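You operate a simulated robot arm through the tools that you are given. There is no shell and no other tool. Be economical: measure what you need, move in short steps, check, and stop when the job is done.

You run a simulated two-armed robot. Do the job below in one go: nothing can be reset, and whatever is moved stays where it is left.

Task
Pick up the blue bottle from the left end of the pine bench with one hand, pass it to the other hand and put it on the back deck of the blue cooling box. Set down upright: blue bottle.

Only the result counts: the job must be done as asked and must still hold three seconds after the hand-in. Knocking over, shifting, dropping, spilling or breaking anything else fails it.

Robot
Two 7-joint arms with three-finger grippers on one trunk, on a base that drives. Base frame: it is fixed to the floor where the robot stands at the start and does not move with it; the origin is under the middle of the robot, x ahead of it, y to its left, z up; the surface under the hand at the start is at about z = 0.763. Units: m, degrees, N and s.
The left shoulder is at the start at [0.09, 0.126, 1.086], the right one opposite. With the tool pointing down near the work surface each hand reaches from about 0.38 to 0.86 m from the robot's upright axis, wherever it stands, measured 20 degrees to its own side. Places, roughly: back deck of the blue cooling box (33x19 cm) [0.8, -4.56, 0.72]. Payload 2.94 kg a hand.
The TCP of each hand is the grasp point between the finger pads, 0.03 m short of the fingertips. In the tool frame z runs along the fingers and y along their closing line. Largest opening 0.128 m; the body of the gripper starts 0.093 m behind the TCP.
Orientation is that of the tool frame in the base frame, as [roll, pitch, yaw] about the fixed x, y, z axes, in that order (R = Rz(yaw) Ry(pitch) Rx(roll)). With the fingers straight down and closing along the base's y, the tool's x points along the base's -x, its y along +y and its z along -z.

Tools
- The arms move only by the tool move_arm. It takes "left_commands", "right_commands" or both (then of equal length, played together; a hand with none holds still); each is one flat list of numbers, 6 for each row, row after row: the shift along the tool's x, y, z in m, then the turn, a rotation vector about the tool's x, y, z in degrees. In form: [tx, ty, tz, rx, ry, rz, tx, ty, tz, rx, ry, rz, ...]. A call has 1 to 10 rows; each row shifts and turns the commanded pose from where the row before left it, along the tool's axes as they then stand. "left_fingers" and "right_fingers" are, for a hand that has rows, the opening, from 0 (shut) to 1 (fully open), set as the call begins (left out, the last holds). Each row takes 0.2 s and may step no farther than 0.05 m and 8.6 degrees from the row before; otherwise, or with a gripper value out of range, the whole call is refused. A pose out of reach is approached as far as the arm can. The call stops where the force on the tool passes 40 N (or 10 N more than at its start, if that is more) or the arm is blocked; 0.2 s more then pass. Each finger halts on what it meets, pressing with about 40 N; the grip force reading is that of the motor and also rises with nothing between the fingers. The clock runs only during rows and for 0.2 s after the last one: add rows that do not move to give the fingers time. The reply holds the time, the measured pose of the TCP, the force on the tool along the base axes, the opening and the grip force, in the units named above and with some noise, with the torque about the TCP (base axes, N m) and any sound that the robot's microphone picked up.
- Cameras (640 x 400 px; columns grow to the right, rows downward): "scene" is now at [0.2203, -0.0019, 1.2376]; the picture's right is [-0.05, -1.00, 0.00], its down [-0.65, 0.03, -0.76] and it looks along [0.75, -0.03, -0.65] (base axes); focal length 260 px, centre (320, 200). "left" rides on the left gripper at [0.069, 0.015, -0.12] in its tool frame; the picture's right is [-0.21, 0.98, 0.00], its down [-0.82, -0.18, -0.54] and it looks along [-0.53, -0.12, 0.84] (tool axes); focal length 251 px, centre (320, 200). "right" rides on the right gripper at [0.069, -0.015, -0.12] in its tool frame; the picture's right is [0.21, 0.98, 0.00], its down [-0.82, 0.18, -0.54] and it looks along [-0.53, 0.12, 0.84] (tool axes); focal length 251 px, centre (320, 200). There is no depth. A picture from a camera that has moved, and an enlarged one, comes with that camera's place and axes in the base frame and with its lens.
- snapshot(camera): a new picture of that camera. It takes no simulated time.
- move_column(by): slides the trunk up (or, below 0, down) by that many m; the arms and the scene camera ride with it, the base frame stays. It gives what a move gives, with no picture.
- steer(legs): drives the robot by 1 to 6 legs, each [ahead, left, turn to the left] in m, m and degrees, along the robot's own axes; the way and the turn of a leg run together, so that a leg with both is an arc; at most 1.5 m and 180 degrees a leg. The arms and the cameras ride along, it lands a little off, and it stops where it bumps. It gives what a move gives.
- head_to(pan, tilt): turns the head with the scene camera to pan (to the left, within 80 degrees either way) and tilt (down, from -29 to 69), counted from straight ahead of the robot. It gives what a move gives.
- zoom(camera, box): a new picture of the part [left, top, right, bottom] of that camera's present view, enlarged. It takes no simulated time.
- close_job(): hands the job in; it is judged then, once.

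Work in short steps. Places have to be worked out from the pictures, the camera data and where the tool is seen: move nearer, look again, correct. Check each grasp and each placing, and mend what went wrong. You have 120 turns and 88 pictures in all, those below and enlarged ones among them. Open the grippers and draw the arms clear of the work before you hand the job in, unless the task says otherwise; then end with one line.

The tools are called after ">>>" as name(argument=value, ...) on one line, values as JSON. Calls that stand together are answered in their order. move_arm: Moves the arms, as the interface text tells. Its arguments: {"type":"object","properties":{"left_commands":{"type":"array"},"left_fingers":{"type":"number"},"right_commands":{"type":"array"},"right_fingers":{"type":"number"}},"required":[]} The other tools are called the same way: move_column (by) slides the trunk up or down; steer (legs) drives the base; head_to (pan, tilt) turns the head that bears the scene camera; snapshot (camera) takes a picture; zoom (camera, box) takes an enlarged picture of a part of a camera's view; close_job () hands the job in.

At the start:

```text
t: 0.0
left_tool_pos: [0.4739, 0.2403, 1.0044]
left_ee_rot: [-180.0, -0.1, -179.9]
left_contact_force: [-0.6, -0.2, -0.9]
left_torque: [0.0, 0.0, -0.02]
left_gripper_width: 0.1282
left_grasp_force: 0.1
right_tool_pos: [0.4605, -0.16, 1.0337]
right_ee_rot: [-180.0, 0.0, 180.0]
right_contact_force: [0.5, -0.7, -0.7]
right_torque: [0.01, -0.01, 0.02]
right_gripper_width: 0.1281
right_grasp_force: 0.0
trunk travel left (down, up): [-0.3, 0.247]
robot x, y, heading: [-0.001, -0.0003, -0.1]
head pan, tilt: [-2.6, 40.9]
```

scene: 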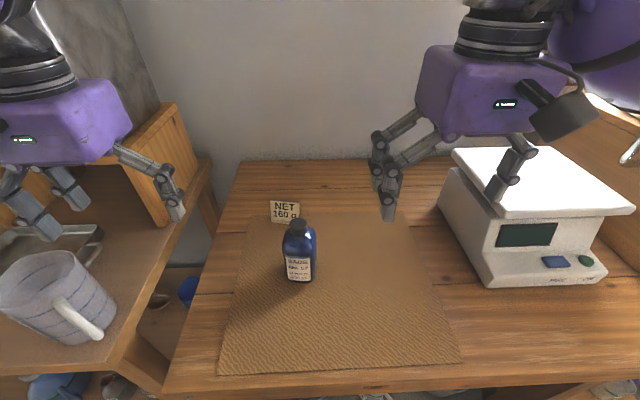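
right: 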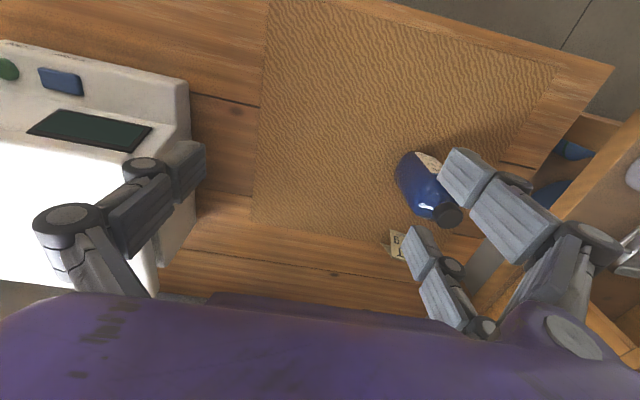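
left: 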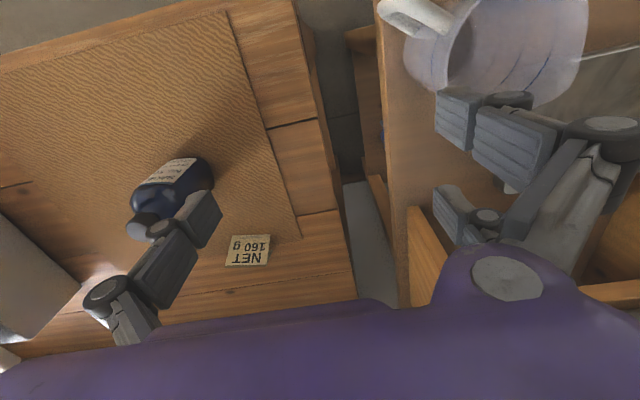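

The bottle looks to be near (0.54, 0.03), about 0.14 m tall. I'll enlarge it to get its shape.

>>> zoom(camera="scene", box=[240, 180, 368, 300])

>>> zoom(camera="left", box=[80, 120, 280, 280])

```text
3.33 times, centred on (304, 240) of scene
camera zoom: at [0.2203, -0.0019, 1.2376], right [-0.05, -1.0, 0.0], down [-0.65, 0.03, -0.76], along [0.75, -0.03, -0.65], focal length 867 px, centre (373, 67)
```

zoom: 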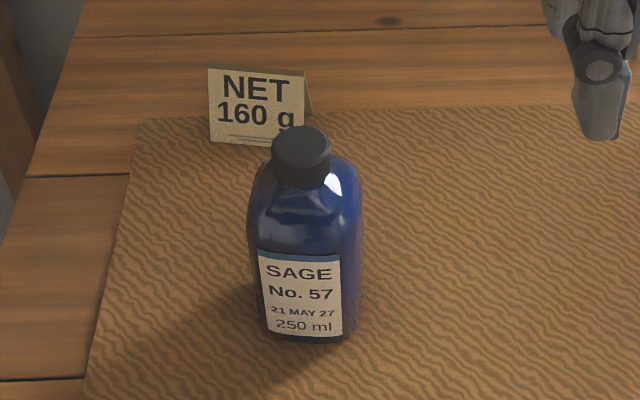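

```text
2.50 times, centred on (180, 200) of left
camera zoom: at [0.4052, 0.2564, 1.1257], right [0.21, 0.98, 0.0], down [0.82, -0.18, 0.54], along [0.53, -0.12, -0.84], focal length 629 px, centre (670, 200)
```

zoom: 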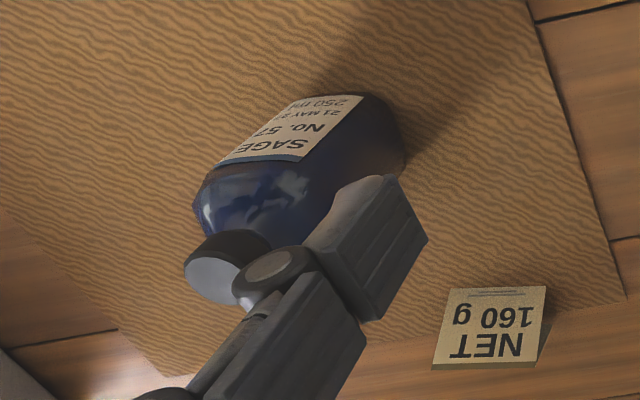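

From two cameras, the cap top is at about (0.536, 0.023, 0.915), and the body is about 0.06 m square with its faces lined up to the base. The left hand will grip the body low, tilted forward. The right hand will take the cap from above. First I back off a little for arm room.

>>> steer(legs=[[-0.12, 0, 0]])

```text
t: 1.2
left_tool_pos: [0.3539, 0.2398, 1.0051]
left_ee_rot: [179.9, 0.0, 179.9]
left_contact_force: [-0.8, 0.5, -0.5]
left_torque: [0.0, -0.03, 0.0]
left_gripper_width: 0.1279
left_grasp_force: 0.1
right_tool_pos: [0.3413, -0.161, 1.0325]
right_ee_rot: [179.9, 0.1, 180.0]
right_contact_force: [-0.3, 0.0, 0.0]
right_torque: [0.01, 0.0, -0.02]
right_gripper_width: 0.1281
right_grasp_force: 0.1
trunk travel left (down, up): [-0.3, 0.247]
robot x, y, heading: [-0.1196, -0.0021, -0.3]
head pan, tilt: [-2.6, 40.9]
```

The robot moved cleanly. Next I tilt the left tool forward 55° in place.

>>> move_arm(left_commands=[0, 0, 0, 0, -7.86, 0, 0, 0, 0, 0, -7.86, 0, 0, 0, 0, 0, -7.86, 0, 0, 0, 0, 0, -7.86, 0, 0, 0, 0, 0, -7.86, 0, 0, 0, 0, 0, -7.86, 0, 0, 0, 0, 0, -7.86, 0], left_fingers=1)

```text
t: 3.0
left_tool_pos: [0.4035, 0.2254, 1.122]
left_ee_rot: [-174.8, 60.4, -178.3]
left_contact_force: [0.7, -0.5, -0.2]
left_torque: [-0.01, -0.01, -0.01]
left_gripper_width: 0.1278
left_grasp_force: 0.1
left hand out of reach, approached as far as the arm can: row 5, 6, 7
right_tool_pos: [0.3422, -0.1605, 1.0327]
right_ee_rot: [-180.0, 0.0, 180.0]
right_contact_force: [0.0, 0.4, 0.5]
right_torque: [-0.04, 0.05, 0.01]
right_gripper_width: 0.1283
right_grasp_force: 0.1
trunk travel left (down, up): [-0.3, 0.247]
robot x, y, heading: [-0.1188, 0.0001, -0.2]
head pan, tilt: [-2.6, 40.9]
stopped in row 7 (left hand): the arm was blocked; the commanded pose is now the measured one
```

The tilt came out at 60°, with the arm slightly blocked near the trunk. I back off another 8 cm for room.

>>> steer(legs=[[-0.08, 0, 0]])

>>> move_arm(left_commands=[0, -0.04, 0, -2.6, 0, 0, 0, -0.04, 0, -2.6, 0, 0, 0, -0.04, 0, 0, 0, 0], right_commands=[0, -0.045, 0, 0, 0, 0, 0, -0.045, 0, 0, 0, 0, 0, -0.045, 0, 0, 0, 0])

```text
t: 4.1
left_tool_pos: [0.3208, 0.2238, 1.1229]
left_ee_rot: [-174.9, 60.5, -178.4]
left_contact_force: [-0.1, -0.3, 0.8]
left_torque: [0.0, 0.01, 0.03]
left_gripper_width: 0.1281
left_grasp_force: 0.0
right_tool_pos: [0.2597, -0.1607, 1.0338]
right_ee_rot: [-180.0, 0.1, -179.9]
right_contact_force: [0.1, -0.1, -0.5]
right_torque: [-0.02, -0.04, -0.02]
right_gripper_width: 0.1277
right_grasp_force: 0.0
trunk travel left (down, up): [-0.3, 0.247]
robot x, y, heading: [-0.1997, -0.001, 0.1]
head pan, tilt: [-2.6, 40.9]
```

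```text
t: 4.9
left_tool_pos: [0.3229, 0.1048, 1.1282]
left_ee_rot: [179.6, 60.4, -178.6]
left_contact_force: [-0.6, -1.0, 0.2]
left_torque: [0.02, -0.03, 0.08]
left_gripper_width: 0.1283
left_grasp_force: 0.0
left hand out of reach, approached as far as the arm can: row 1
right_tool_pos: [0.2583, -0.2996, 1.0334]
right_ee_rot: [179.9, 0.2, 180.0]
right_contact_force: [0.8, -0.8, 0.2]
right_torque: [0.08, -0.03, -0.01]
right_gripper_width: 0.128
right_grasp_force: 0.1
trunk travel left (down, up): [-0.3, 0.247]
robot x, y, heading: [-0.1982, 0.0011, -0.1]
head pan, tilt: [-2.6, 40.9]
```

Roll is now corrected, so I move the left hand to a standoff in front of the bottle, aiming at (0.424, 0.023, 0.885).

>>> move_arm(left_commands=[0.0267, -0.0137, 0.0348, 0, 0, 0, 0.0267, -0.0137, 0.0348, 0, 0, 0, 0.0267, -0.0137, 0.0348, 0, 0, 0, 0.0267, -0.0137, 0.0348, 0, 0, 0, 0.0267, -0.0137, 0.0348, 0, 0, 0, 0.0267, -0.0137, 0.0348, 0, 0, 0])

>>> snapshot(camera="left")

>>> snapshot(camera="scene")

```text
t: 6.3
left_tool_pos: [0.4021, 0.0924, 0.9263]
left_ee_rot: [180.0, 60.3, -178.3]
left_contact_force: [-0.1, -0.8, -0.1]
left_torque: [0.02, 0.0, 0.01]
left_gripper_width: 0.1275
left_grasp_force: 0.0
left hand out of reach, approached as far as the arm can: row 4, 5, 6
right_tool_pos: [0.2609, -0.2954, 1.0329]
right_ee_rot: [179.9, 0.0, -179.9]
right_contact_force: [-0.3, -0.3, 0.2]
right_torque: [-0.04, 0.01, -0.01]
right_gripper_width: 0.128
right_grasp_force: 0.1
trunk travel left (down, up): [-0.3, 0.247]
robot x, y, heading: [-0.1971, 0.0006, -0.1]
head pan, tilt: [-2.6, 40.9]
```

```text
82 pictures are left
camera left: at [0.2631, 0.1041, 0.9262], right [0.08, 0.98, 0.19], down [-0.06, -0.18, 0.98], along [1.0, -0.09, 0.04], focal length 251 px, centre (320, 200)
```

left: 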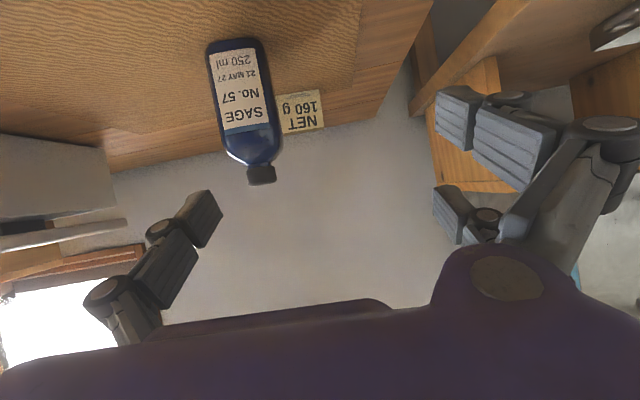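

```text
81 pictures are left
camera scene: at [0.0209, -0.0014, 1.2375], right [-0.05, -1.0, 0.0], down [-0.65, 0.03, -0.76], along [0.75, -0.03, -0.66], focal length 260 px, centre (320, 200)
```

scene: 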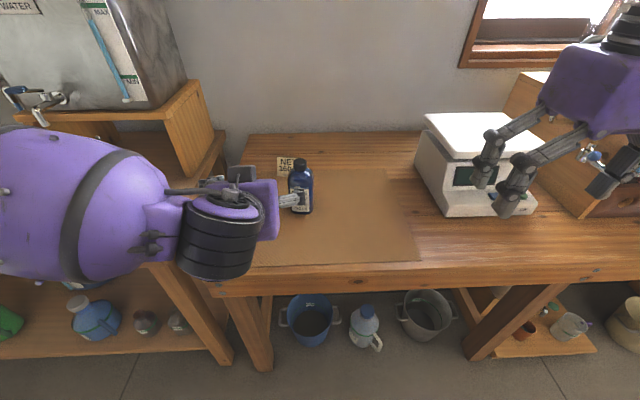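

The arm is too folded in this pose. Moving the robot back and to the right puts the bottle further out and on the left arm's side.

>>> steer(legs=[[-0.1, -0.08, 0]])

```text
t: 7.7
left_tool_pos: [0.3003, 0.012, 0.9267]
left_ee_rot: [179.8, 60.4, -178.5]
left_contact_force: [0.4, -0.9, -0.1]
left_torque: [0.0, -0.01, -0.02]
left_gripper_width: 0.1277
left_grasp_force: 0.1
right_tool_pos: [0.1579, -0.3769, 1.0332]
right_ee_rot: [-180.0, 0.1, -179.9]
right_contact_force: [-0.6, 0.3, -0.1]
right_torque: [0.01, -0.03, 0.01]
right_gripper_width: 0.1279
right_grasp_force: 0.0
trunk travel left (down, up): [-0.3, 0.247]
robot x, y, heading: [-0.3014, -0.0817, 0.2]
head pan, tilt: [-2.6, 40.9]
```

I check the commanded pose with a small forward step.

>>> move_arm(left_commands=[-0.005, 0.002, 0.025, 0, 0, 0, 0, 0, 0, 0, 0, 0])

```text
t: 8.3
left_tool_pos: [0.3237, 0.0156, 0.9189]
left_ee_rot: [179.9, 60.4, -178.5]
left_contact_force: [0.2, -0.5, 0.7]
left_torque: [0.0, -0.01, 0.0]
left_gripper_width: 0.128
left_grasp_force: 0.1
right_tool_pos: [0.1586, -0.3773, 1.034]
right_ee_rot: [180.0, 0.1, -180.0]
right_contact_force: [0.3, -0.8, 0.3]
right_torque: [0.02, -0.06, 0.04]
right_gripper_width: 0.1279
right_grasp_force: 0.0
trunk travel left (down, up): [-0.3, 0.247]
robot x, y, heading: [-0.3023, -0.0797, -0.1]
head pan, tilt: [-2.6, 40.9]
```

The step came out as commanded, so I continue to the standoff.

>>> move_arm(left_commands=[-0.007, 0.002, 0.0347, 0, 0, 0, -0.007, 0.002, 0.0347, 0, 0, 0, -0.007, 0.002, 0.0347, 0, 0, 0])

>>> snapshot(camera="left")

>>> snapshot(camera="scene")

```text
t: 9.1
left_tool_pos: [0.3709, 0.0287, 0.9067]
left_ee_rot: [179.9, 60.5, -178.5]
left_contact_force: [-1.2, 1.1, -0.1]
left_torque: [0.01, -0.02, 0.01]
left_gripper_width: 0.1277
left_grasp_force: 0.1
left hand out of reach, approached as far as the arm can: row 1, 2, 3
right_tool_pos: [0.1591, -0.3773, 1.0342]
right_ee_rot: [180.0, 0.1, 180.0]
right_contact_force: [0.5, -0.1, -0.9]
right_torque: [-0.02, 0.01, -0.01]
right_gripper_width: 0.128
right_grasp_force: 0.0
trunk travel left (down, up): [-0.3, 0.247]
robot x, y, heading: [-0.2998, -0.0813, -0.1]
head pan, tilt: [-2.6, 40.9]
```

```text
80 pictures are left
camera left: at [0.2318, 0.0407, 0.9077], right [0.08, 0.98, 0.19], down [-0.06, -0.18, 0.98], along [1.0, -0.09, 0.04], focal length 251 px, centre (320, 200)
```

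left: 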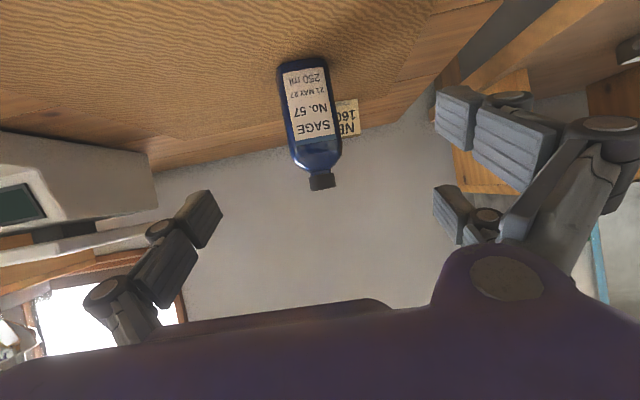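

```text
79 pictures are left
camera scene: at [-0.0812, -0.0828, 1.2376], right [-0.05, -1.0, 0.0], down [-0.65, 0.03, -0.76], along [0.76, -0.03, -0.65], focal length 260 px, centre (320, 200)
```

scene: 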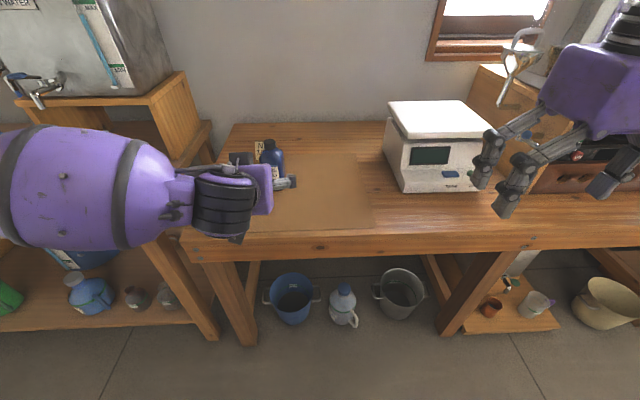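

The limit seems to be the wrist bend at low height, so I'll raise the hand and then lower the trunk to bring the shoulder down.

>>> move_arm(left_commands=[-0.029, 0, -0.0225, 0, 0, 0, -0.029, 0, -0.0225, 0, 0, 0, -0.029, 0, -0.0225, 0, 0, 0, -0.029, 0, -0.0225, 0, 0, 0])

>>> move_column(by=-0.16)

```text
t: 10.1
left_tool_pos: [0.3499, 0.0273, 1.0507]
left_ee_rot: [179.8, 60.4, -178.5]
left_contact_force: [0.0, 0.1, 0.3]
left_torque: [0.01, -0.01, 0.0]
left_gripper_width: 0.1279
left_grasp_force: 0.2
right_tool_pos: [0.1575, -0.3768, 1.0347]
right_ee_rot: [-179.9, 0.0, 180.0]
right_contact_force: [-0.2, 0.3, 0.0]
right_torque: [0.0, -0.02, 0.02]
right_gripper_width: 0.1282
right_grasp_force: 0.2
trunk travel left (down, up): [-0.3, 0.247]
robot x, y, heading: [-0.2997, -0.0777, -0.2]
head pan, tilt: [-2.6, 40.9]
```

```text
t: 11.9
left_tool_pos: [0.3491, 0.0283, 0.8918]
left_ee_rot: [179.9, 60.4, -178.5]
left_contact_force: [-0.4, -0.7, -0.8]
left_torque: [-0.01, 0.04, -0.03]
left_gripper_width: 0.1281
left_grasp_force: 0.0
right_tool_pos: [0.1581, -0.3772, 0.8739]
right_ee_rot: [-179.9, 0.2, -180.0]
right_contact_force: [-1.7, 1.0, 0.0]
right_torque: [-0.03, -0.03, 0.0]
right_gripper_width: 0.128
right_grasp_force: 0.1
trunk travel left (down, up): [-0.14, 0.407]
robot x, y, heading: [-0.299, -0.0822, -0.1]
head pan, tilt: [-2.6, 40.9]
```

Now I go to the standoff near (0.424, 0.022, 0.885).

>>> move_arm(left_commands=[-0.0155, -0.003, 0.034, 0, 0, 0, -0.0155, -0.003, 0.034, 0, 0, 0])

>>> snapshot(camera="left")

>>> snapshot(camera="scene")

```text
t: 12.5
left_tool_pos: [0.4249, 0.0243, 0.8819]
left_ee_rot: [179.8, 60.3, -178.5]
left_contact_force: [0.9, 0.1, 0.1]
left_torque: [0.0, 0.03, 0.0]
left_gripper_width: 0.1278
left_grasp_force: 0.2
right_tool_pos: [0.1593, -0.3774, 0.873]
right_ee_rot: [179.9, 0.1, -179.9]
right_contact_force: [0.4, -0.4, 0.0]
right_torque: [-0.02, 0.02, 0.04]
right_gripper_width: 0.128
right_grasp_force: 0.0
trunk travel left (down, up): [-0.14, 0.407]
robot x, y, heading: [-0.3004, -0.0773, 0.0]
head pan, tilt: [-2.6, 40.9]
```

```text
78 pictures are left
camera left: at [0.2866, 0.0345, 0.8826], right [0.08, 0.98, 0.19], down [-0.06, -0.18, 0.98], along [1.0, -0.09, 0.04], focal length 251 px, centre (320, 200)
```

left: 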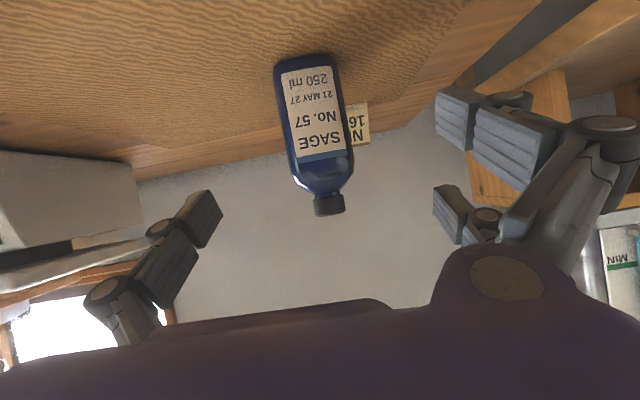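

```text
77 pictures are left
camera scene: at [-0.026, -0.0825, 1.063], right [-0.05, -1.0, 0.0], down [-0.65, 0.03, -0.76], along [0.75, -0.03, -0.66], focal length 260 px, centre (320, 200)
```

scene: 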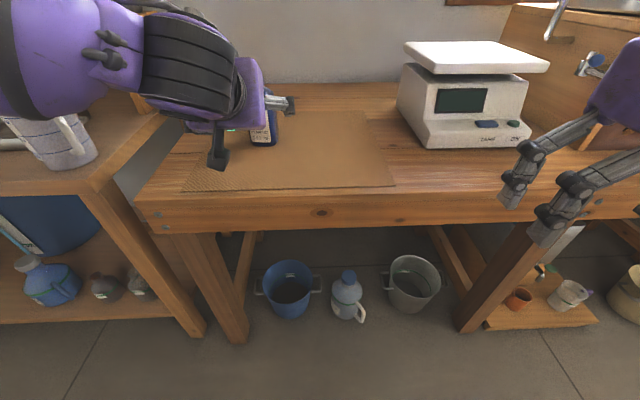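

The bottle sits centred for the grip at y≈0.021, and the wrist camera keeps about 3 cm above the bench. I advance along the tool axis.

>>> move_arm(left_commands=[0, -0.0015, 0.031, 0, 0, 0, 0, -0.0015, 0.031, 0, 0, 0, 0, -0.0015, 0.031, 0, 0, 0, 0, -0.0015, 0.031, 0, 0, 0])

>>> snapshot(camera="left")

>>> snapshot(camera="scene")

```text
t: 13.5
left_tool_pos: [0.5059, 0.0349, 0.8392]
left_ee_rot: [179.8, 60.5, -178.5]
left_contact_force: [0.8, 0.2, 0.7]
left_torque: [0.01, 0.0, 0.0]
left_gripper_width: 0.1279
left_grasp_force: 0.0
left hand out of reach, approached as far as the arm can: row 3, 4
right_tool_pos: [0.159, -0.3772, 0.8731]
right_ee_rot: [-180.0, 0.1, -180.0]
right_contact_force: [0.0, 0.0, -0.2]
right_torque: [0.01, -0.02, 0.01]
right_gripper_width: 0.1281
right_grasp_force: 0.1
trunk travel left (down, up): [-0.14, 0.407]
robot x, y, heading: [-0.2956, -0.0851, -0.1]
head pan, tilt: [-2.6, 40.9]
```

```text
76 pictures are left
camera left: at [0.3667, 0.0456, 0.8387], right [0.08, 0.98, 0.19], down [-0.06, -0.18, 0.98], along [1.0, -0.09, 0.04], focal length 251 px, centre (320, 200)
```

left: 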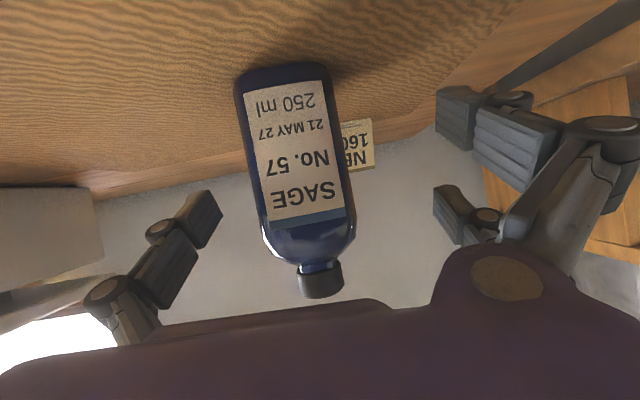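

```text
75 pictures are left
camera scene: at [-0.0269, -0.0829, 1.0633], right [-0.05, -1.0, 0.0], down [-0.65, 0.03, -0.76], along [0.75, -0.03, -0.65], focal length 260 px, centre (320, 200)
```

scene: 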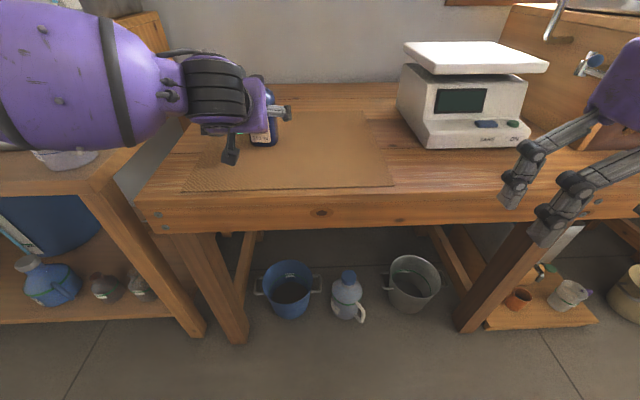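

The arm reached its limit 3 cm short, but still straddling the bottle. A small drive of the base will close the gap.

>>> steer(legs=[[0.028, -0.014, 0]])

>>> snapshot(camera="left")

```text
t: 14.3
left_tool_pos: [0.5339, 0.0205, 0.8385]
left_ee_rot: [179.8, 60.2, -178.5]
left_contact_force: [-0.4, 1.1, -1.5]
left_torque: [0.0, -0.02, 0.0]
left_gripper_width: 0.1282
left_grasp_force: 0.1
right_tool_pos: [0.1869, -0.3912, 0.8729]
right_ee_rot: [-180.0, 0.0, 179.9]
right_contact_force: [1.6, 0.5, 0.1]
right_torque: [0.0, 0.05, 0.01]
right_gripper_width: 0.128
right_grasp_force: 0.0
trunk travel left (down, up): [-0.14, 0.407]
robot x, y, heading: [-0.2786, -0.0961, 0.0]
head pan, tilt: [-2.6, 40.9]
```

```text
74 pictures are left
camera left: at [0.3943, 0.0309, 0.8379], right [0.08, 0.98, 0.19], down [-0.06, -0.18, 0.98], along [1.0, -0.09, 0.04], focal length 251 px, centre (320, 200)
```

left: 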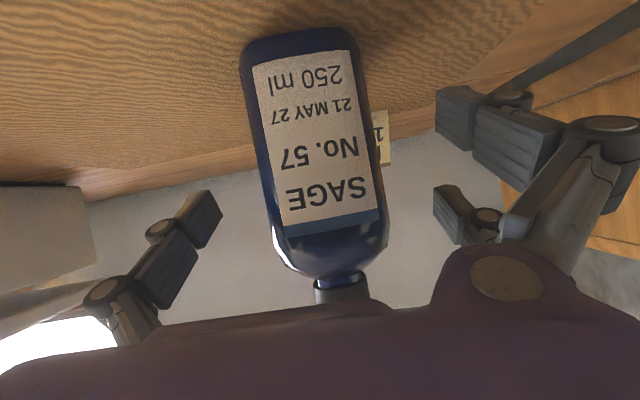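

The bottle is centred between the fingers, so I close the left hand.

>>> move_arm(left_commands=[0, 0, 0, 0, 0, 0, 0, 0, 0, 0, 0, 0, 0, 0, 0, 0, 0, 0, 0, 0, 0, 0, 0, 0], left_fingers=0)

>>> snapshot(camera="left")

```text
t: 15.3
left_tool_pos: [0.5326, 0.0193, 0.8394]
left_ee_rot: [179.9, 60.4, -178.4]
left_contact_force: [-0.3, -0.1, 0.3]
left_torque: [0.11, -0.02, -0.02]
left_gripper_width: 0.0649
left_grasp_force: 40.2
right_tool_pos: [0.1855, -0.3916, 0.8739]
right_ee_rot: [179.9, 0.0, 179.9]
right_contact_force: [-0.1, -0.8, -0.6]
right_torque: [0.02, 0.02, 0.02]
right_gripper_width: 0.128
right_grasp_force: 0.0
trunk travel left (down, up): [-0.14, 0.407]
robot x, y, heading: [-0.2763, -0.092, 0.1]
head pan, tilt: [-2.6, 40.9]
```

```text
73 pictures are left
camera left: at [0.3937, 0.0314, 0.8385], right [0.08, 0.98, 0.19], down [-0.06, -0.18, 0.98], along [1.0, -0.09, 0.04], focal length 251 px, centre (320, 200)
```

left: 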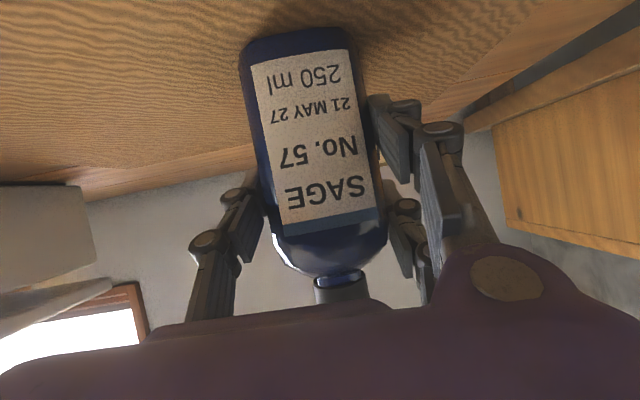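

It is gripped at 0.065 m width with 40 N. I lift straight up with the trunk.

>>> move_column(by=0.12)

>>> snapshot(camera="left")

>>> snapshot(camera="scene")

```text
t: 16.9
left_tool_pos: [0.5085, 0.0204, 1.0348]
left_ee_rot: [-179.9, 66.2, -178.0]
left_contact_force: [0.6, 0.5, -3.8]
left_torque: [0.0, 0.02, 0.01]
left_gripper_width: 0.0651
left_grasp_force: 40.2
right_tool_pos: [0.1863, -0.3913, 0.9927]
right_ee_rot: [180.0, 0.0, 180.0]
right_contact_force: [-0.9, -0.2, 0.0]
right_torque: [-0.02, -0.02, -0.02]
right_gripper_width: 0.128
right_grasp_force: 0.0
trunk travel left (down, up): [-0.26, 0.287]
robot x, y, heading: [-0.277, -0.096, 0.1]
head pan, tilt: [-2.6, 40.9]
```

```text
72 pictures are left
camera left: at [0.3703, 0.0319, 1.0205], right [0.06, 0.98, 0.19], down [-0.16, -0.18, 0.97], along [0.99, -0.09, 0.14], focal length 251 px, centre (320, 200)
```

left: 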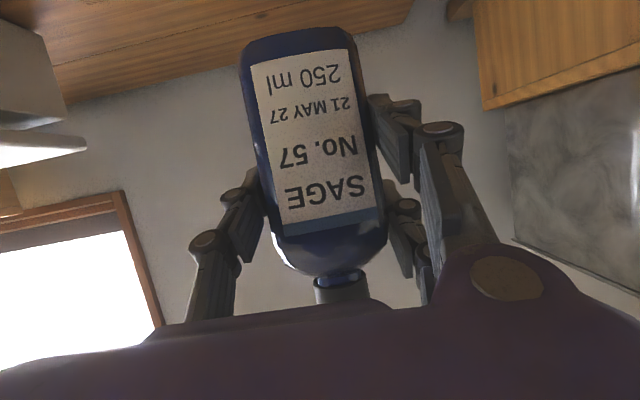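

```text
71 pictures are left
camera scene: at [-0.0423, -0.0968, 1.1973], right [-0.05, -1.0, 0.0], down [-0.65, 0.03, -0.76], along [0.75, -0.03, -0.66], focal length 260 px, centre (320, 200)
```

scene: 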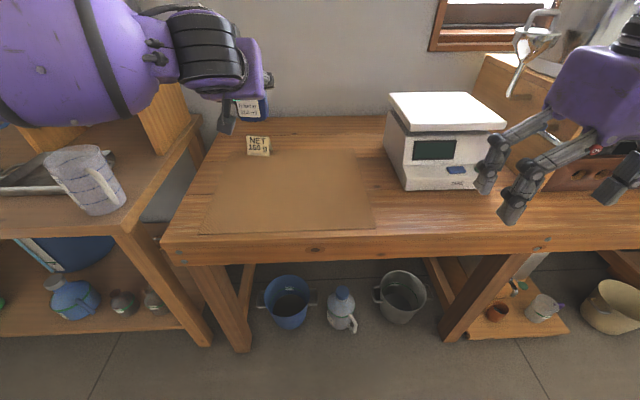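

The bottle is held; the hand sprang up a bit and tilted 6°, and nothing else was disturbed. I drive back clear of the bench before the handover.

>>> steer(legs=[[-0.4, 0, 0]])

>>> move_arm(left_commands=[0, 0, 0, 0, 3, 0, 0, 0, 0, 0, 2.8, 0])

>>> snapshot(camera="scene")

```text
t: 19.3
left_tool_pos: [0.1112, 0.0223, 1.036]
left_ee_rot: [-179.7, 66.2, -177.9]
left_contact_force: [-0.5, -0.7, -4.4]
left_torque: [0.01, 0.05, -0.01]
left_gripper_width: 0.065
left_grasp_force: 39.8
right_tool_pos: [-0.2101, -0.3904, 0.9923]
right_ee_rot: [-179.9, 0.1, -180.0]
right_contact_force: [-0.8, 0.7, -0.7]
right_torque: [-0.01, -0.04, -0.01]
right_gripper_width: 0.1278
right_grasp_force: 0.1
trunk travel left (down, up): [-0.26, 0.287]
robot x, y, heading: [-0.6687, -0.0957, 0.1]
head pan, tilt: [-2.6, 40.9]
```

```text
t: 19.9
left_tool_pos: [0.1108, 0.0273, 1.0357]
left_ee_rot: [-179.6, 60.4, -177.9]
left_contact_force: [-1.5, -0.5, -5.1]
left_torque: [-0.02, -0.01, -0.01]
left_gripper_width: 0.0651
left_grasp_force: 39.7
left hand out of reach, approached as far as the arm can: row 1
right_tool_pos: [-0.2095, -0.3888, 0.9943]
right_ee_rot: [180.0, 0.1, -179.9]
right_contact_force: [-0.4, 1.0, 0.0]
right_torque: [0.01, 0.03, 0.0]
right_gripper_width: 0.1279
right_grasp_force: 0.0
trunk travel left (down, up): [-0.26, 0.287]
robot x, y, heading: [-0.6699, -0.0925, -0.1]
head pan, tilt: [-2.6, 40.9]
```

```text
70 pictures are left
camera scene: at [-0.4399, -0.0966, 1.1975], right [-0.04, -1.0, 0.0], down [-0.65, 0.03, -0.76], along [0.75, -0.03, -0.66], focal length 260 px, centre (320, 200)
```

scene: 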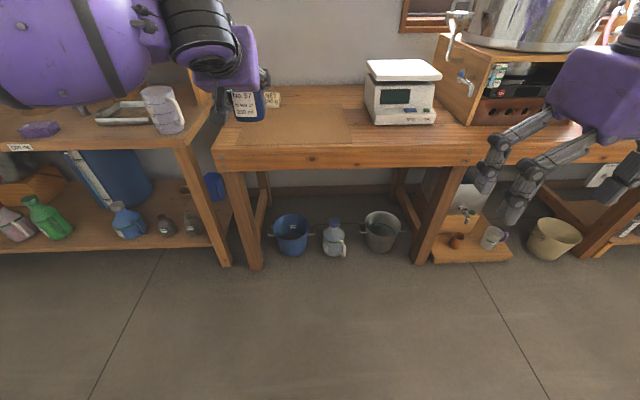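

All clear. I bring the bottle nearer the robot's middle so the right hand can reach it.

>>> move_arm(left_commands=[0.0198, -0.008, -0.0348, 0, 0, 0, 0.0198, -0.008, -0.0348, 0, 0, 0, 0.0198, -0.008, -0.0348, 0, 0, 0, 0.0198, -0.008, -0.0348, 0, 0, 0])

>>> head_to(pan=0, tilt=15)

>>> snapshot(camera="scene")

```text
t: 20.9
left_tool_pos: [-0.0487, -0.0106, 1.0374]
left_ee_rot: [-179.8, 60.6, -178.0]
left_contact_force: [-1.1, -0.3, -5.1]
left_torque: [0.01, 0.02, 0.01]
left_gripper_width: 0.0648
left_grasp_force: 40.2
right_tool_pos: [-0.2121, -0.3901, 0.9936]
right_ee_rot: [180.0, 0.1, -179.9]
right_contact_force: [-0.1, 0.5, 0.3]
right_torque: [-0.01, 0.0, -0.02]
right_gripper_width: 0.1282
right_grasp_force: 0.1
trunk travel left (down, up): [-0.26, 0.287]
robot x, y, heading: [-0.6711, -0.096, 0.4]
head pan, tilt: [-2.6, 40.9]
```

```text
t: 21.8
left_tool_pos: [-0.0477, -0.0103, 1.0361]
left_ee_rot: [-179.8, 60.6, -178.0]
left_contact_force: [0.7, -0.2, -4.2]
left_torque: [0.01, 0.05, 0.01]
left_gripper_width: 0.0649
left_grasp_force: 39.5
right_tool_pos: [-0.2111, -0.3901, 0.9931]
right_ee_rot: [179.9, 0.1, -180.0]
right_contact_force: [0.2, 0.0, -1.4]
right_torque: [0.01, 0.03, 0.03]
right_gripper_width: 0.1281
right_grasp_force: 0.0
trunk travel left (down, up): [-0.26, 0.287]
robot x, y, heading: [-0.6718, -0.0936, 0.1]
head pan, tilt: [0.0, 15.0]
```

```text
69 pictures are left
camera scene: at [-0.4308, -0.0927, 1.2383], right [0.0, -1.0, 0.0], down [-0.26, 0.0, -0.97], along [0.97, 0.0, -0.26], focal length 260 px, centre (320, 200)
```

scene: 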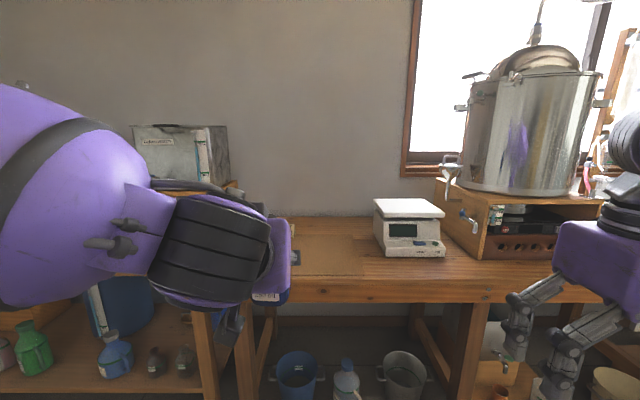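

The left wrist hides the bottle from the scene camera. From the grasp geometry the cap top is now near (-0.044, -0.010, 1.113). I raise and advance the right hand at its own side first.

>>> move_arm(right_commands=[-0.0279, 0, -0.0345, 0, 0, 0, -0.0279, 0, -0.0345, 0, 0, 0, -0.0279, 0, -0.0345, 0, 0, 0, -0.0279, 0, -0.0345, 0, 0, 0, -0.0279, 0, -0.0345, 0, 0, 0, -0.0279, 0.04, -0.0345, 0, 0, 0, 0, 0.045, 0, 0, 0, 0, 0, 0.045, 0, 0, 0, 0, 0, 0.045, 0, 0, 0, 0], right_fingers=0.7)

>>> snapshot(camera="right")

>>> snapshot(camera="left")

```text
refused: row 6 steps farther than a row can; nothing moved
```

```text
68 pictures are left
camera right: at [-0.2808, -0.4051, 1.1126], right [-0.22, 0.98, 0.0], down [0.82, 0.18, 0.54], along [0.53, 0.12, -0.84], focal length 251 px, centre (320, 200)
```

right: 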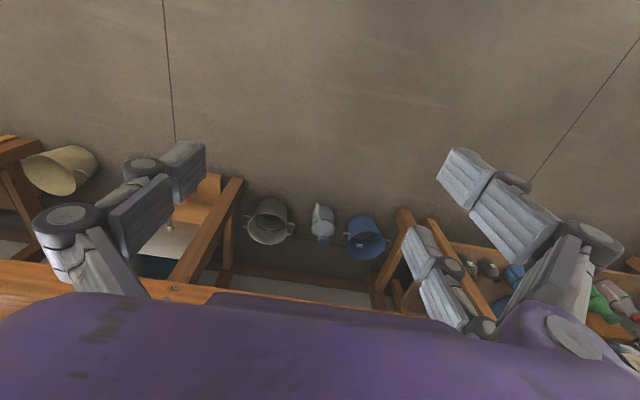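

```text
67 pictures are left
camera left: at [-0.1862, 0.0011, 1.0362], right [0.08, 0.98, 0.18], down [-0.06, -0.18, 0.98], along [1.0, -0.08, 0.05], focal length 251 px, centre (320, 200)
```

left: 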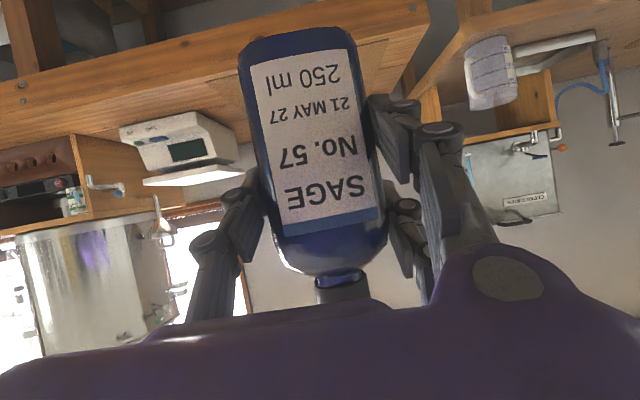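

One row was too large, so I repeat the move with smaller steps.

>>> move_arm(right_commands=[-0.0279, 0, -0.0345, 0, 0, 0, -0.0279, 0, -0.0345, 0, 0, 0, -0.0279, 0, -0.0345, 0, 0, 0, -0.0279, 0, -0.0345, 0, 0, 0, -0.0279, 0, -0.0345, 0, 0, 0, -0.0279, 0, -0.0345, 0, 0, 0, 0, 0.045, 0, 0, 0, 0, 0, 0.045, 0, 0, 0, 0, 0, 0.045, 0, 0, 0, 0, 0, 0.045, 0, 0, 0, 0], right_fingers=0.7)

>>> snapshot(camera="right")

>>> snapshot(camera="scene")

```text
t: 24.0
left_tool_pos: [-0.0465, -0.0078, 1.0358]
left_ee_rot: [-179.7, 60.4, -177.8]
left_contact_force: [0.1, 0.9, -4.4]
left_torque: [-0.03, 0.02, -0.03]
left_gripper_width: 0.0649
left_grasp_force: 39.4
right_tool_pos: [-0.0452, -0.2072, 1.2019]
right_ee_rot: [-179.9, 0.0, -179.9]
right_contact_force: [0.2, -0.6, 0.3]
right_torque: [0.02, -0.02, 0.02]
right_gripper_width: 0.0895
right_grasp_force: 0.1
trunk travel left (down, up): [-0.26, 0.287]
robot x, y, heading: [-0.6713, -0.0962, -0.0]
head pan, tilt: [0.0, 15.0]
```

```text
66 pictures are left
camera right: at [-0.115, -0.2228, 1.3208], right [-0.22, 0.98, 0.0], down [0.82, 0.18, 0.54], along [0.53, 0.12, -0.84], focal length 251 px, centre (320, 200)
```

right: 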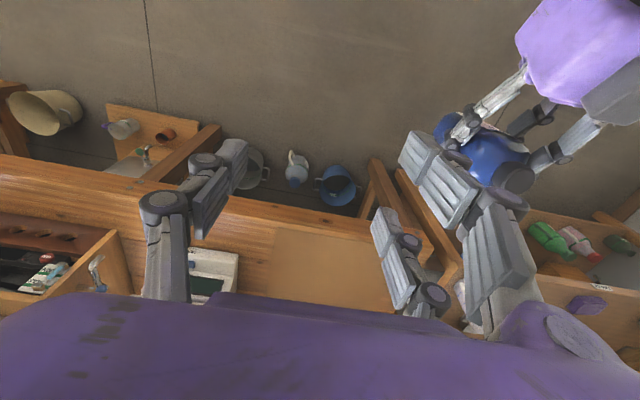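

```text
65 pictures are left
camera scene: at [-0.4302, -0.0912, 1.2383], right [0.0, -1.0, 0.0], down [-0.26, 0.0, -0.97], along [0.97, 0.0, -0.26], focal length 260 px, centre (320, 200)
```

scene: 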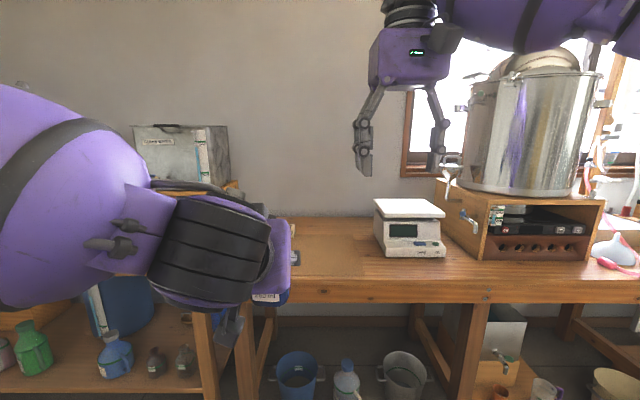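

The right camera puts the cap at about (-0.046, -0.015, 1.113), matching the estimate. I move over it at safe height and look again.

>>> move_arm(right_commands=[0, 0.048, 0, 0, 0, 0, 0, 0.048, 0, 0, 0, 0, 0, 0.048, 0, 0, 0, 0, 0, 0.049, 0, 0, 0, 0])

>>> snapshot(camera="right")

>>> snapshot(camera="scene")

```text
t: 25.0
left_tool_pos: [-0.048, -0.0081, 1.0352]
left_ee_rot: [-179.5, 60.4, -177.8]
left_contact_force: [-0.1, 0.0, -4.1]
left_torque: [-0.03, 0.02, -0.03]
left_gripper_width: 0.0651
left_grasp_force: 39.8
right_tool_pos: [-0.0478, -0.0162, 1.1985]
right_ee_rot: [-179.9, 0.0, -180.0]
right_contact_force: [-0.2, 1.4, 0.6]
right_torque: [-0.05, 0.01, -0.03]
right_gripper_width: 0.0899
right_grasp_force: 0.1
trunk travel left (down, up): [-0.26, 0.287]
robot x, y, heading: [-0.6747, -0.0975, 0.0]
head pan, tilt: [0.0, 15.0]
```

```text
64 pictures are left
camera right: at [-0.1175, -0.031, 1.3175], right [-0.22, 0.98, 0.0], down [0.82, 0.18, 0.54], along [0.53, 0.12, -0.84], focal length 251 px, centre (320, 200)
```

right: 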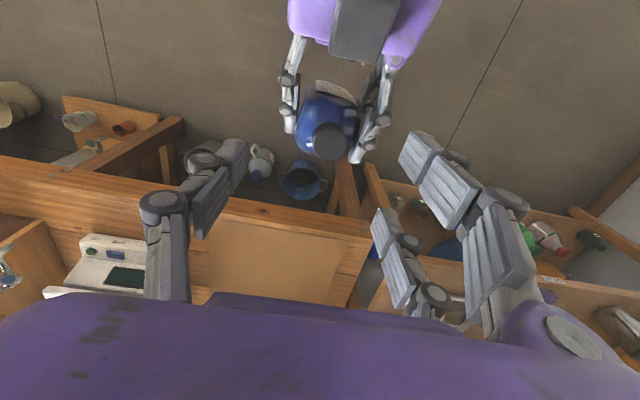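

```text
63 pictures are left
camera scene: at [-0.4309, -0.0904, 1.2384], right [0.0, -1.0, 0.0], down [-0.26, 0.0, -0.97], along [0.97, 0.0, -0.26], focal length 260 px, centre (320, 200)
```

scene: 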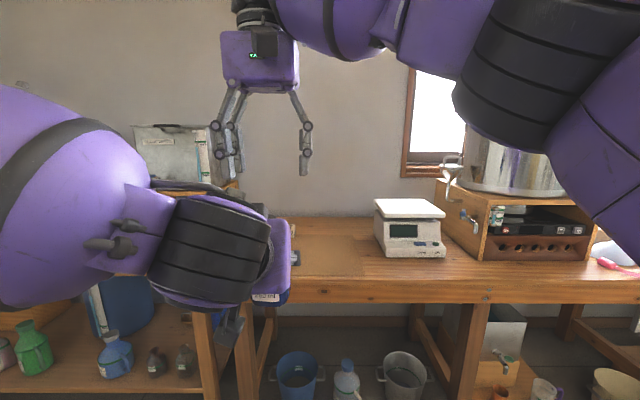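

The cap is nearly under the right hand, near (-0.047, -0.005). I enlarge the view to refine that.

>>> zoom(camera="right", box=[270, 80, 398, 160])

```text
5.00 times, centred on (334, 120) of right
camera zoom: at [-0.1175, -0.031, 1.3175], right [-0.22, 0.98, 0.0], down [0.82, 0.18, 0.54], along [0.53, 0.12, -0.84], focal length 1257 px, centre (250, 600)
```

zoom: 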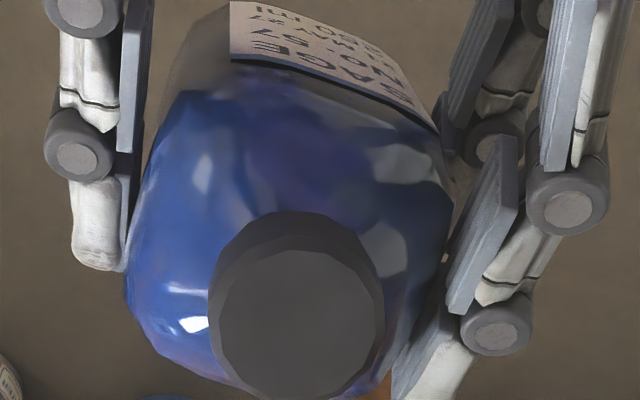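

The refined cap centre is (-0.0445, -0.007). I descend so the fingertips sit about 2 cm below the cap top.

>>> move_arm(right_commands=[-0.0033, 0.009, 0.02, 0, 0, 0, 0, 0, 0.03, 0, 0, 0, 0, 0, 0.026, 0, 0, 0, 0, 0, 0, 0, 0, 0])

>>> snapshot(camera="right")

>>> snapshot(camera="left")

```text
t: 26.0
left_tool_pos: [-0.0473, -0.009, 1.0355]
left_ee_rot: [-179.8, 60.5, -178.0]
left_contact_force: [-0.4, -0.3, -4.3]
left_torque: [0.0, 0.06, -0.02]
left_gripper_width: 0.0651
left_grasp_force: 39.9
right_tool_pos: [-0.0401, -0.0075, 1.1232]
right_ee_rot: [-179.9, 0.1, -179.9]
right_contact_force: [-0.3, 0.8, 0.3]
right_torque: [0.03, -0.03, 0.0]
right_gripper_width: 0.0894
right_grasp_force: 0.1
trunk travel left (down, up): [-0.26, 0.287]
robot x, y, heading: [-0.676, -0.0972, 0.3]
head pan, tilt: [0.0, 15.0]
```

```text
61 pictures are left
camera right: at [-0.1113, -0.023, 1.2421], right [-0.22, 0.98, 0.0], down [0.82, 0.18, 0.54], along [0.53, 0.12, -0.84], focal length 251 px, centre (320, 200)
```

right: 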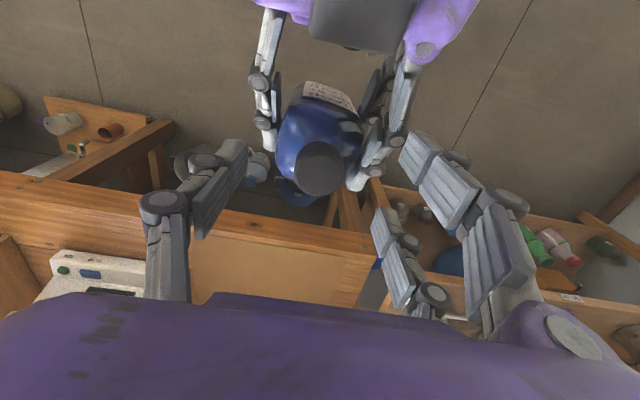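

```text
60 pictures are left
camera left: at [-0.1867, 0.0012, 1.0363], right [0.07, 0.98, 0.18], down [-0.06, -0.18, 0.98], along [1.0, -0.08, 0.05], focal length 251 px, centre (320, 200)
```

left: 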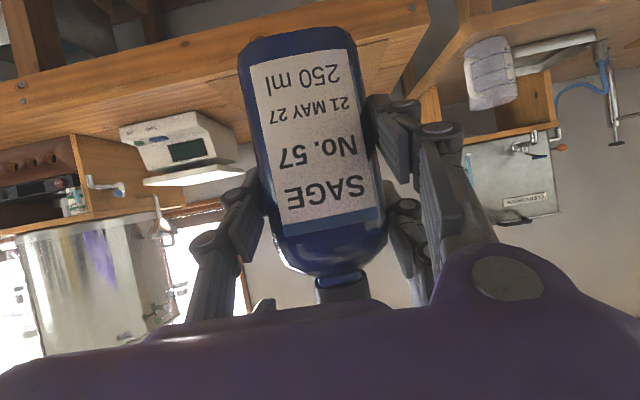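

I check the finger and cap alignment more finely.

>>> zoom(camera="right", box=[192, 110, 448, 270])

```text
2.50 times, centred on (320, 190) of right
camera zoom: at [-0.1113, -0.023, 1.2421], right [-0.22, 0.98, 0.0], down [0.82, 0.18, 0.54], along [0.53, 0.12, -0.84], focal length 629 px, centre (320, 225)
```

zoom: 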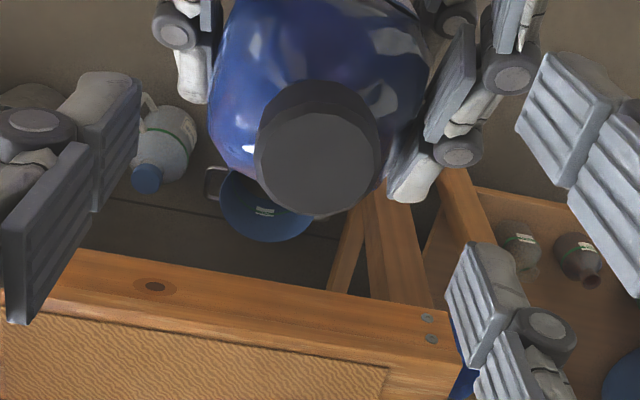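

The cap is about 5 mm nearer the robot than the TCP and at the expected depth. I shift by that and close the right hand on the cap.

>>> move_arm(right_commands=[0.0055, 0, 0, 0, 0, 0])

>>> move_arm(right_commands=[0, 0, 0, 0, 0, 0, 0, 0, 0, 0, 0, 0, 0, 0, 0, 0, 0, 0, 0, 0, 0, 0, 0, 0], right_fingers=0)

>>> zoom(camera="right", box=[192, 110, 448, 270])

>>> snapshot(camera="left")

```text
t: 26.4
left_tool_pos: [-0.0476, -0.0111, 1.0377]
left_ee_rot: [-179.8, 60.5, -178.0]
left_contact_force: [-0.2, 0.3, -4.0]
left_torque: [-0.02, 0.06, 0.03]
left_gripper_width: 0.0651
left_grasp_force: 39.9
right_tool_pos: [-0.0465, -0.0081, 1.1244]
right_ee_rot: [179.9, 0.1, -180.0]
right_contact_force: [-0.4, -0.4, -0.4]
right_torque: [-0.01, -0.03, -0.02]
right_gripper_width: 0.0896
right_grasp_force: 0.0
trunk travel left (down, up): [-0.26, 0.287]
robot x, y, heading: [-0.6702, -0.0967, -0.1]
head pan, tilt: [0.0, 15.0]
```

```text
t: 27.1
left_tool_pos: [-0.0496, -0.015, 1.0345]
left_ee_rot: [-179.8, 60.2, -178.9]
left_contact_force: [0.3, -4.9, -4.2]
left_torque: [0.11, -0.27, 1.65]
left_gripper_width: 0.0654
left_grasp_force: 40.3
right_tool_pos: [-0.0476, -0.0027, 1.1258]
right_ee_rot: [179.1, 0.3, -179.7]
right_contact_force: [-0.1, 4.9, 1.5]
right_torque: [0.37, 0.35, -1.66]
right_gripper_width: 0.0518
right_grasp_force: 39.9
trunk travel left (down, up): [-0.26, 0.287]
robot x, y, heading: [-0.6721, -0.0943, -0.1]
head pan, tilt: [0.0, 15.0]
stopped in row 3 (left hand): the force on the tool passed its limit at 42 N (the readings are from after the stop); the commanded pose is now the measured one
```

```text
2.50 times, centred on (320, 190) of right
camera zoom: at [-0.118, -0.0192, 1.2439], right [-0.22, 0.98, 0.01], down [0.82, 0.18, 0.55], along [0.53, 0.13, -0.84], focal length 629 px, centre (320, 225)
```

zoom: 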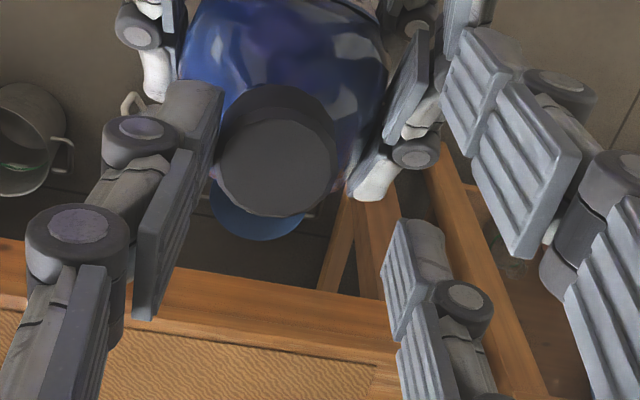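

```text
57 pictures are left
camera left: at [-0.1884, -0.0017, 1.0353], right [0.09, 0.98, 0.18], down [-0.06, -0.18, 0.98], along [0.99, -0.1, 0.04], focal length 251 px, centre (320, 200)
```

left: 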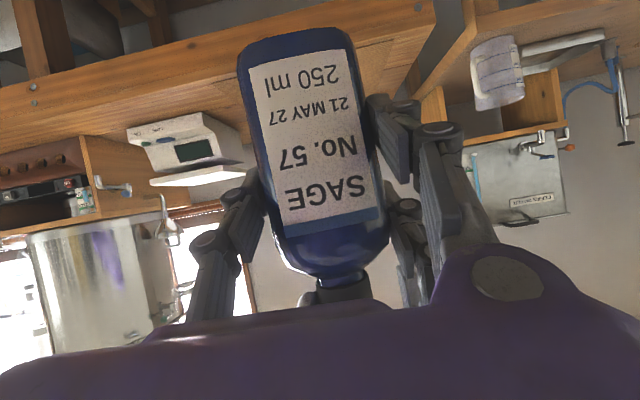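

The right hand's double finger met the left hand's knuckles before reaching the cap. I open, rise, and turn the right hand 90° so its single finger comes in between the left fingers and the double one stays on the far side.

>>> move_arm(right_commands=[0, 0, 0, 0, 0, 0, 0, 0, 0, 0, 0, 0, 0, 0, -0.03, 0, 0, 0, 0, 0, -0.04, 0, 0, 0, 0, 0, -0.02, 0, 0, 0], right_fingers=0.7)

>>> move_arm(right_commands=[0, 0, 0, 0, 0, 8.2, 0, 0, 0, 0, 0, 8.2, 0, 0, 0, 0, 0, 8.2, 0, 0, 0, 0, 0, 8.2, 0, 0, 0, 0, 0, 8.2, 0, 0, 0, 0, 0, 8.2, 0, 0, 0, 0, 0, 8.2, 0, 0, 0, 0, 0, 8.2, 0, 0, 0, 0, 0, 8.2, 0, 0, 0, 0, 0, 8.2])

>>> snapshot(camera="scene")

>>> snapshot(camera="right")

```text
t: 28.3
left_tool_pos: [-0.0503, -0.0144, 1.0357]
left_ee_rot: [-179.9, 60.4, -179.2]
left_contact_force: [0.5, 0.0, -3.1]
left_torque: [0.01, 0.03, -0.01]
left_gripper_width: 0.065
left_grasp_force: 40.1
right_tool_pos: [-0.0486, -0.0041, 1.2153]
right_ee_rot: [179.4, 0.2, -179.6]
right_contact_force: [0.1, 0.4, -0.2]
right_torque: [0.0, -0.02, -0.04]
right_gripper_width: 0.0893
right_grasp_force: 0.1
trunk travel left (down, up): [-0.26, 0.287]
robot x, y, heading: [-0.665, -0.0976, 0.3]
head pan, tilt: [0.0, 15.0]
```

```text
t: 30.5
left_tool_pos: [-0.0495, -0.0156, 1.0351]
left_ee_rot: [-179.9, 60.5, -179.0]
left_contact_force: [0.2, 0.9, -4.3]
left_torque: [-0.02, -0.01, -0.03]
left_gripper_width: 0.0651
left_grasp_force: 39.5
right_tool_pos: [-0.0485, -0.0042, 1.2164]
right_ee_rot: [179.5, -0.6, 98.2]
right_contact_force: [0.3, 0.2, 1.0]
right_torque: [0.0, -0.03, -0.01]
right_gripper_width: 0.0896
right_grasp_force: 0.1
trunk travel left (down, up): [-0.26, 0.287]
robot x, y, heading: [-0.6739, -0.0943, 0.1]
head pan, tilt: [0.0, 15.0]
```

```text
56 pictures are left
camera scene: at [-0.4308, -0.0953, 1.2408], right [-0.03, -1.0, 0.0], down [-0.23, 0.01, -0.97], along [0.97, -0.02, -0.23], focal length 260 px, centre (320, 200)
```

scene: 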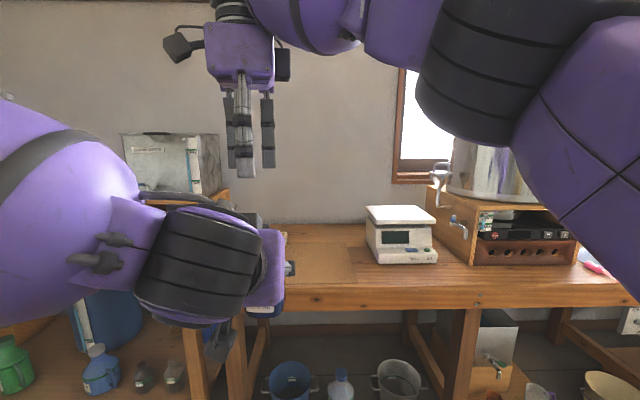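

```text
55 pictures are left
camera right: at [-0.0747, 0.0609, 1.335], right [0.94, 0.35, 0.01], down [0.29, -0.79, 0.53], along [0.19, -0.5, -0.85], focal length 251 px, centre (320, 200)
```

right: 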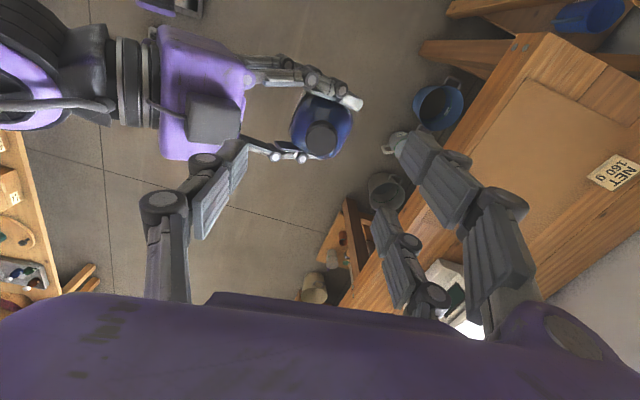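

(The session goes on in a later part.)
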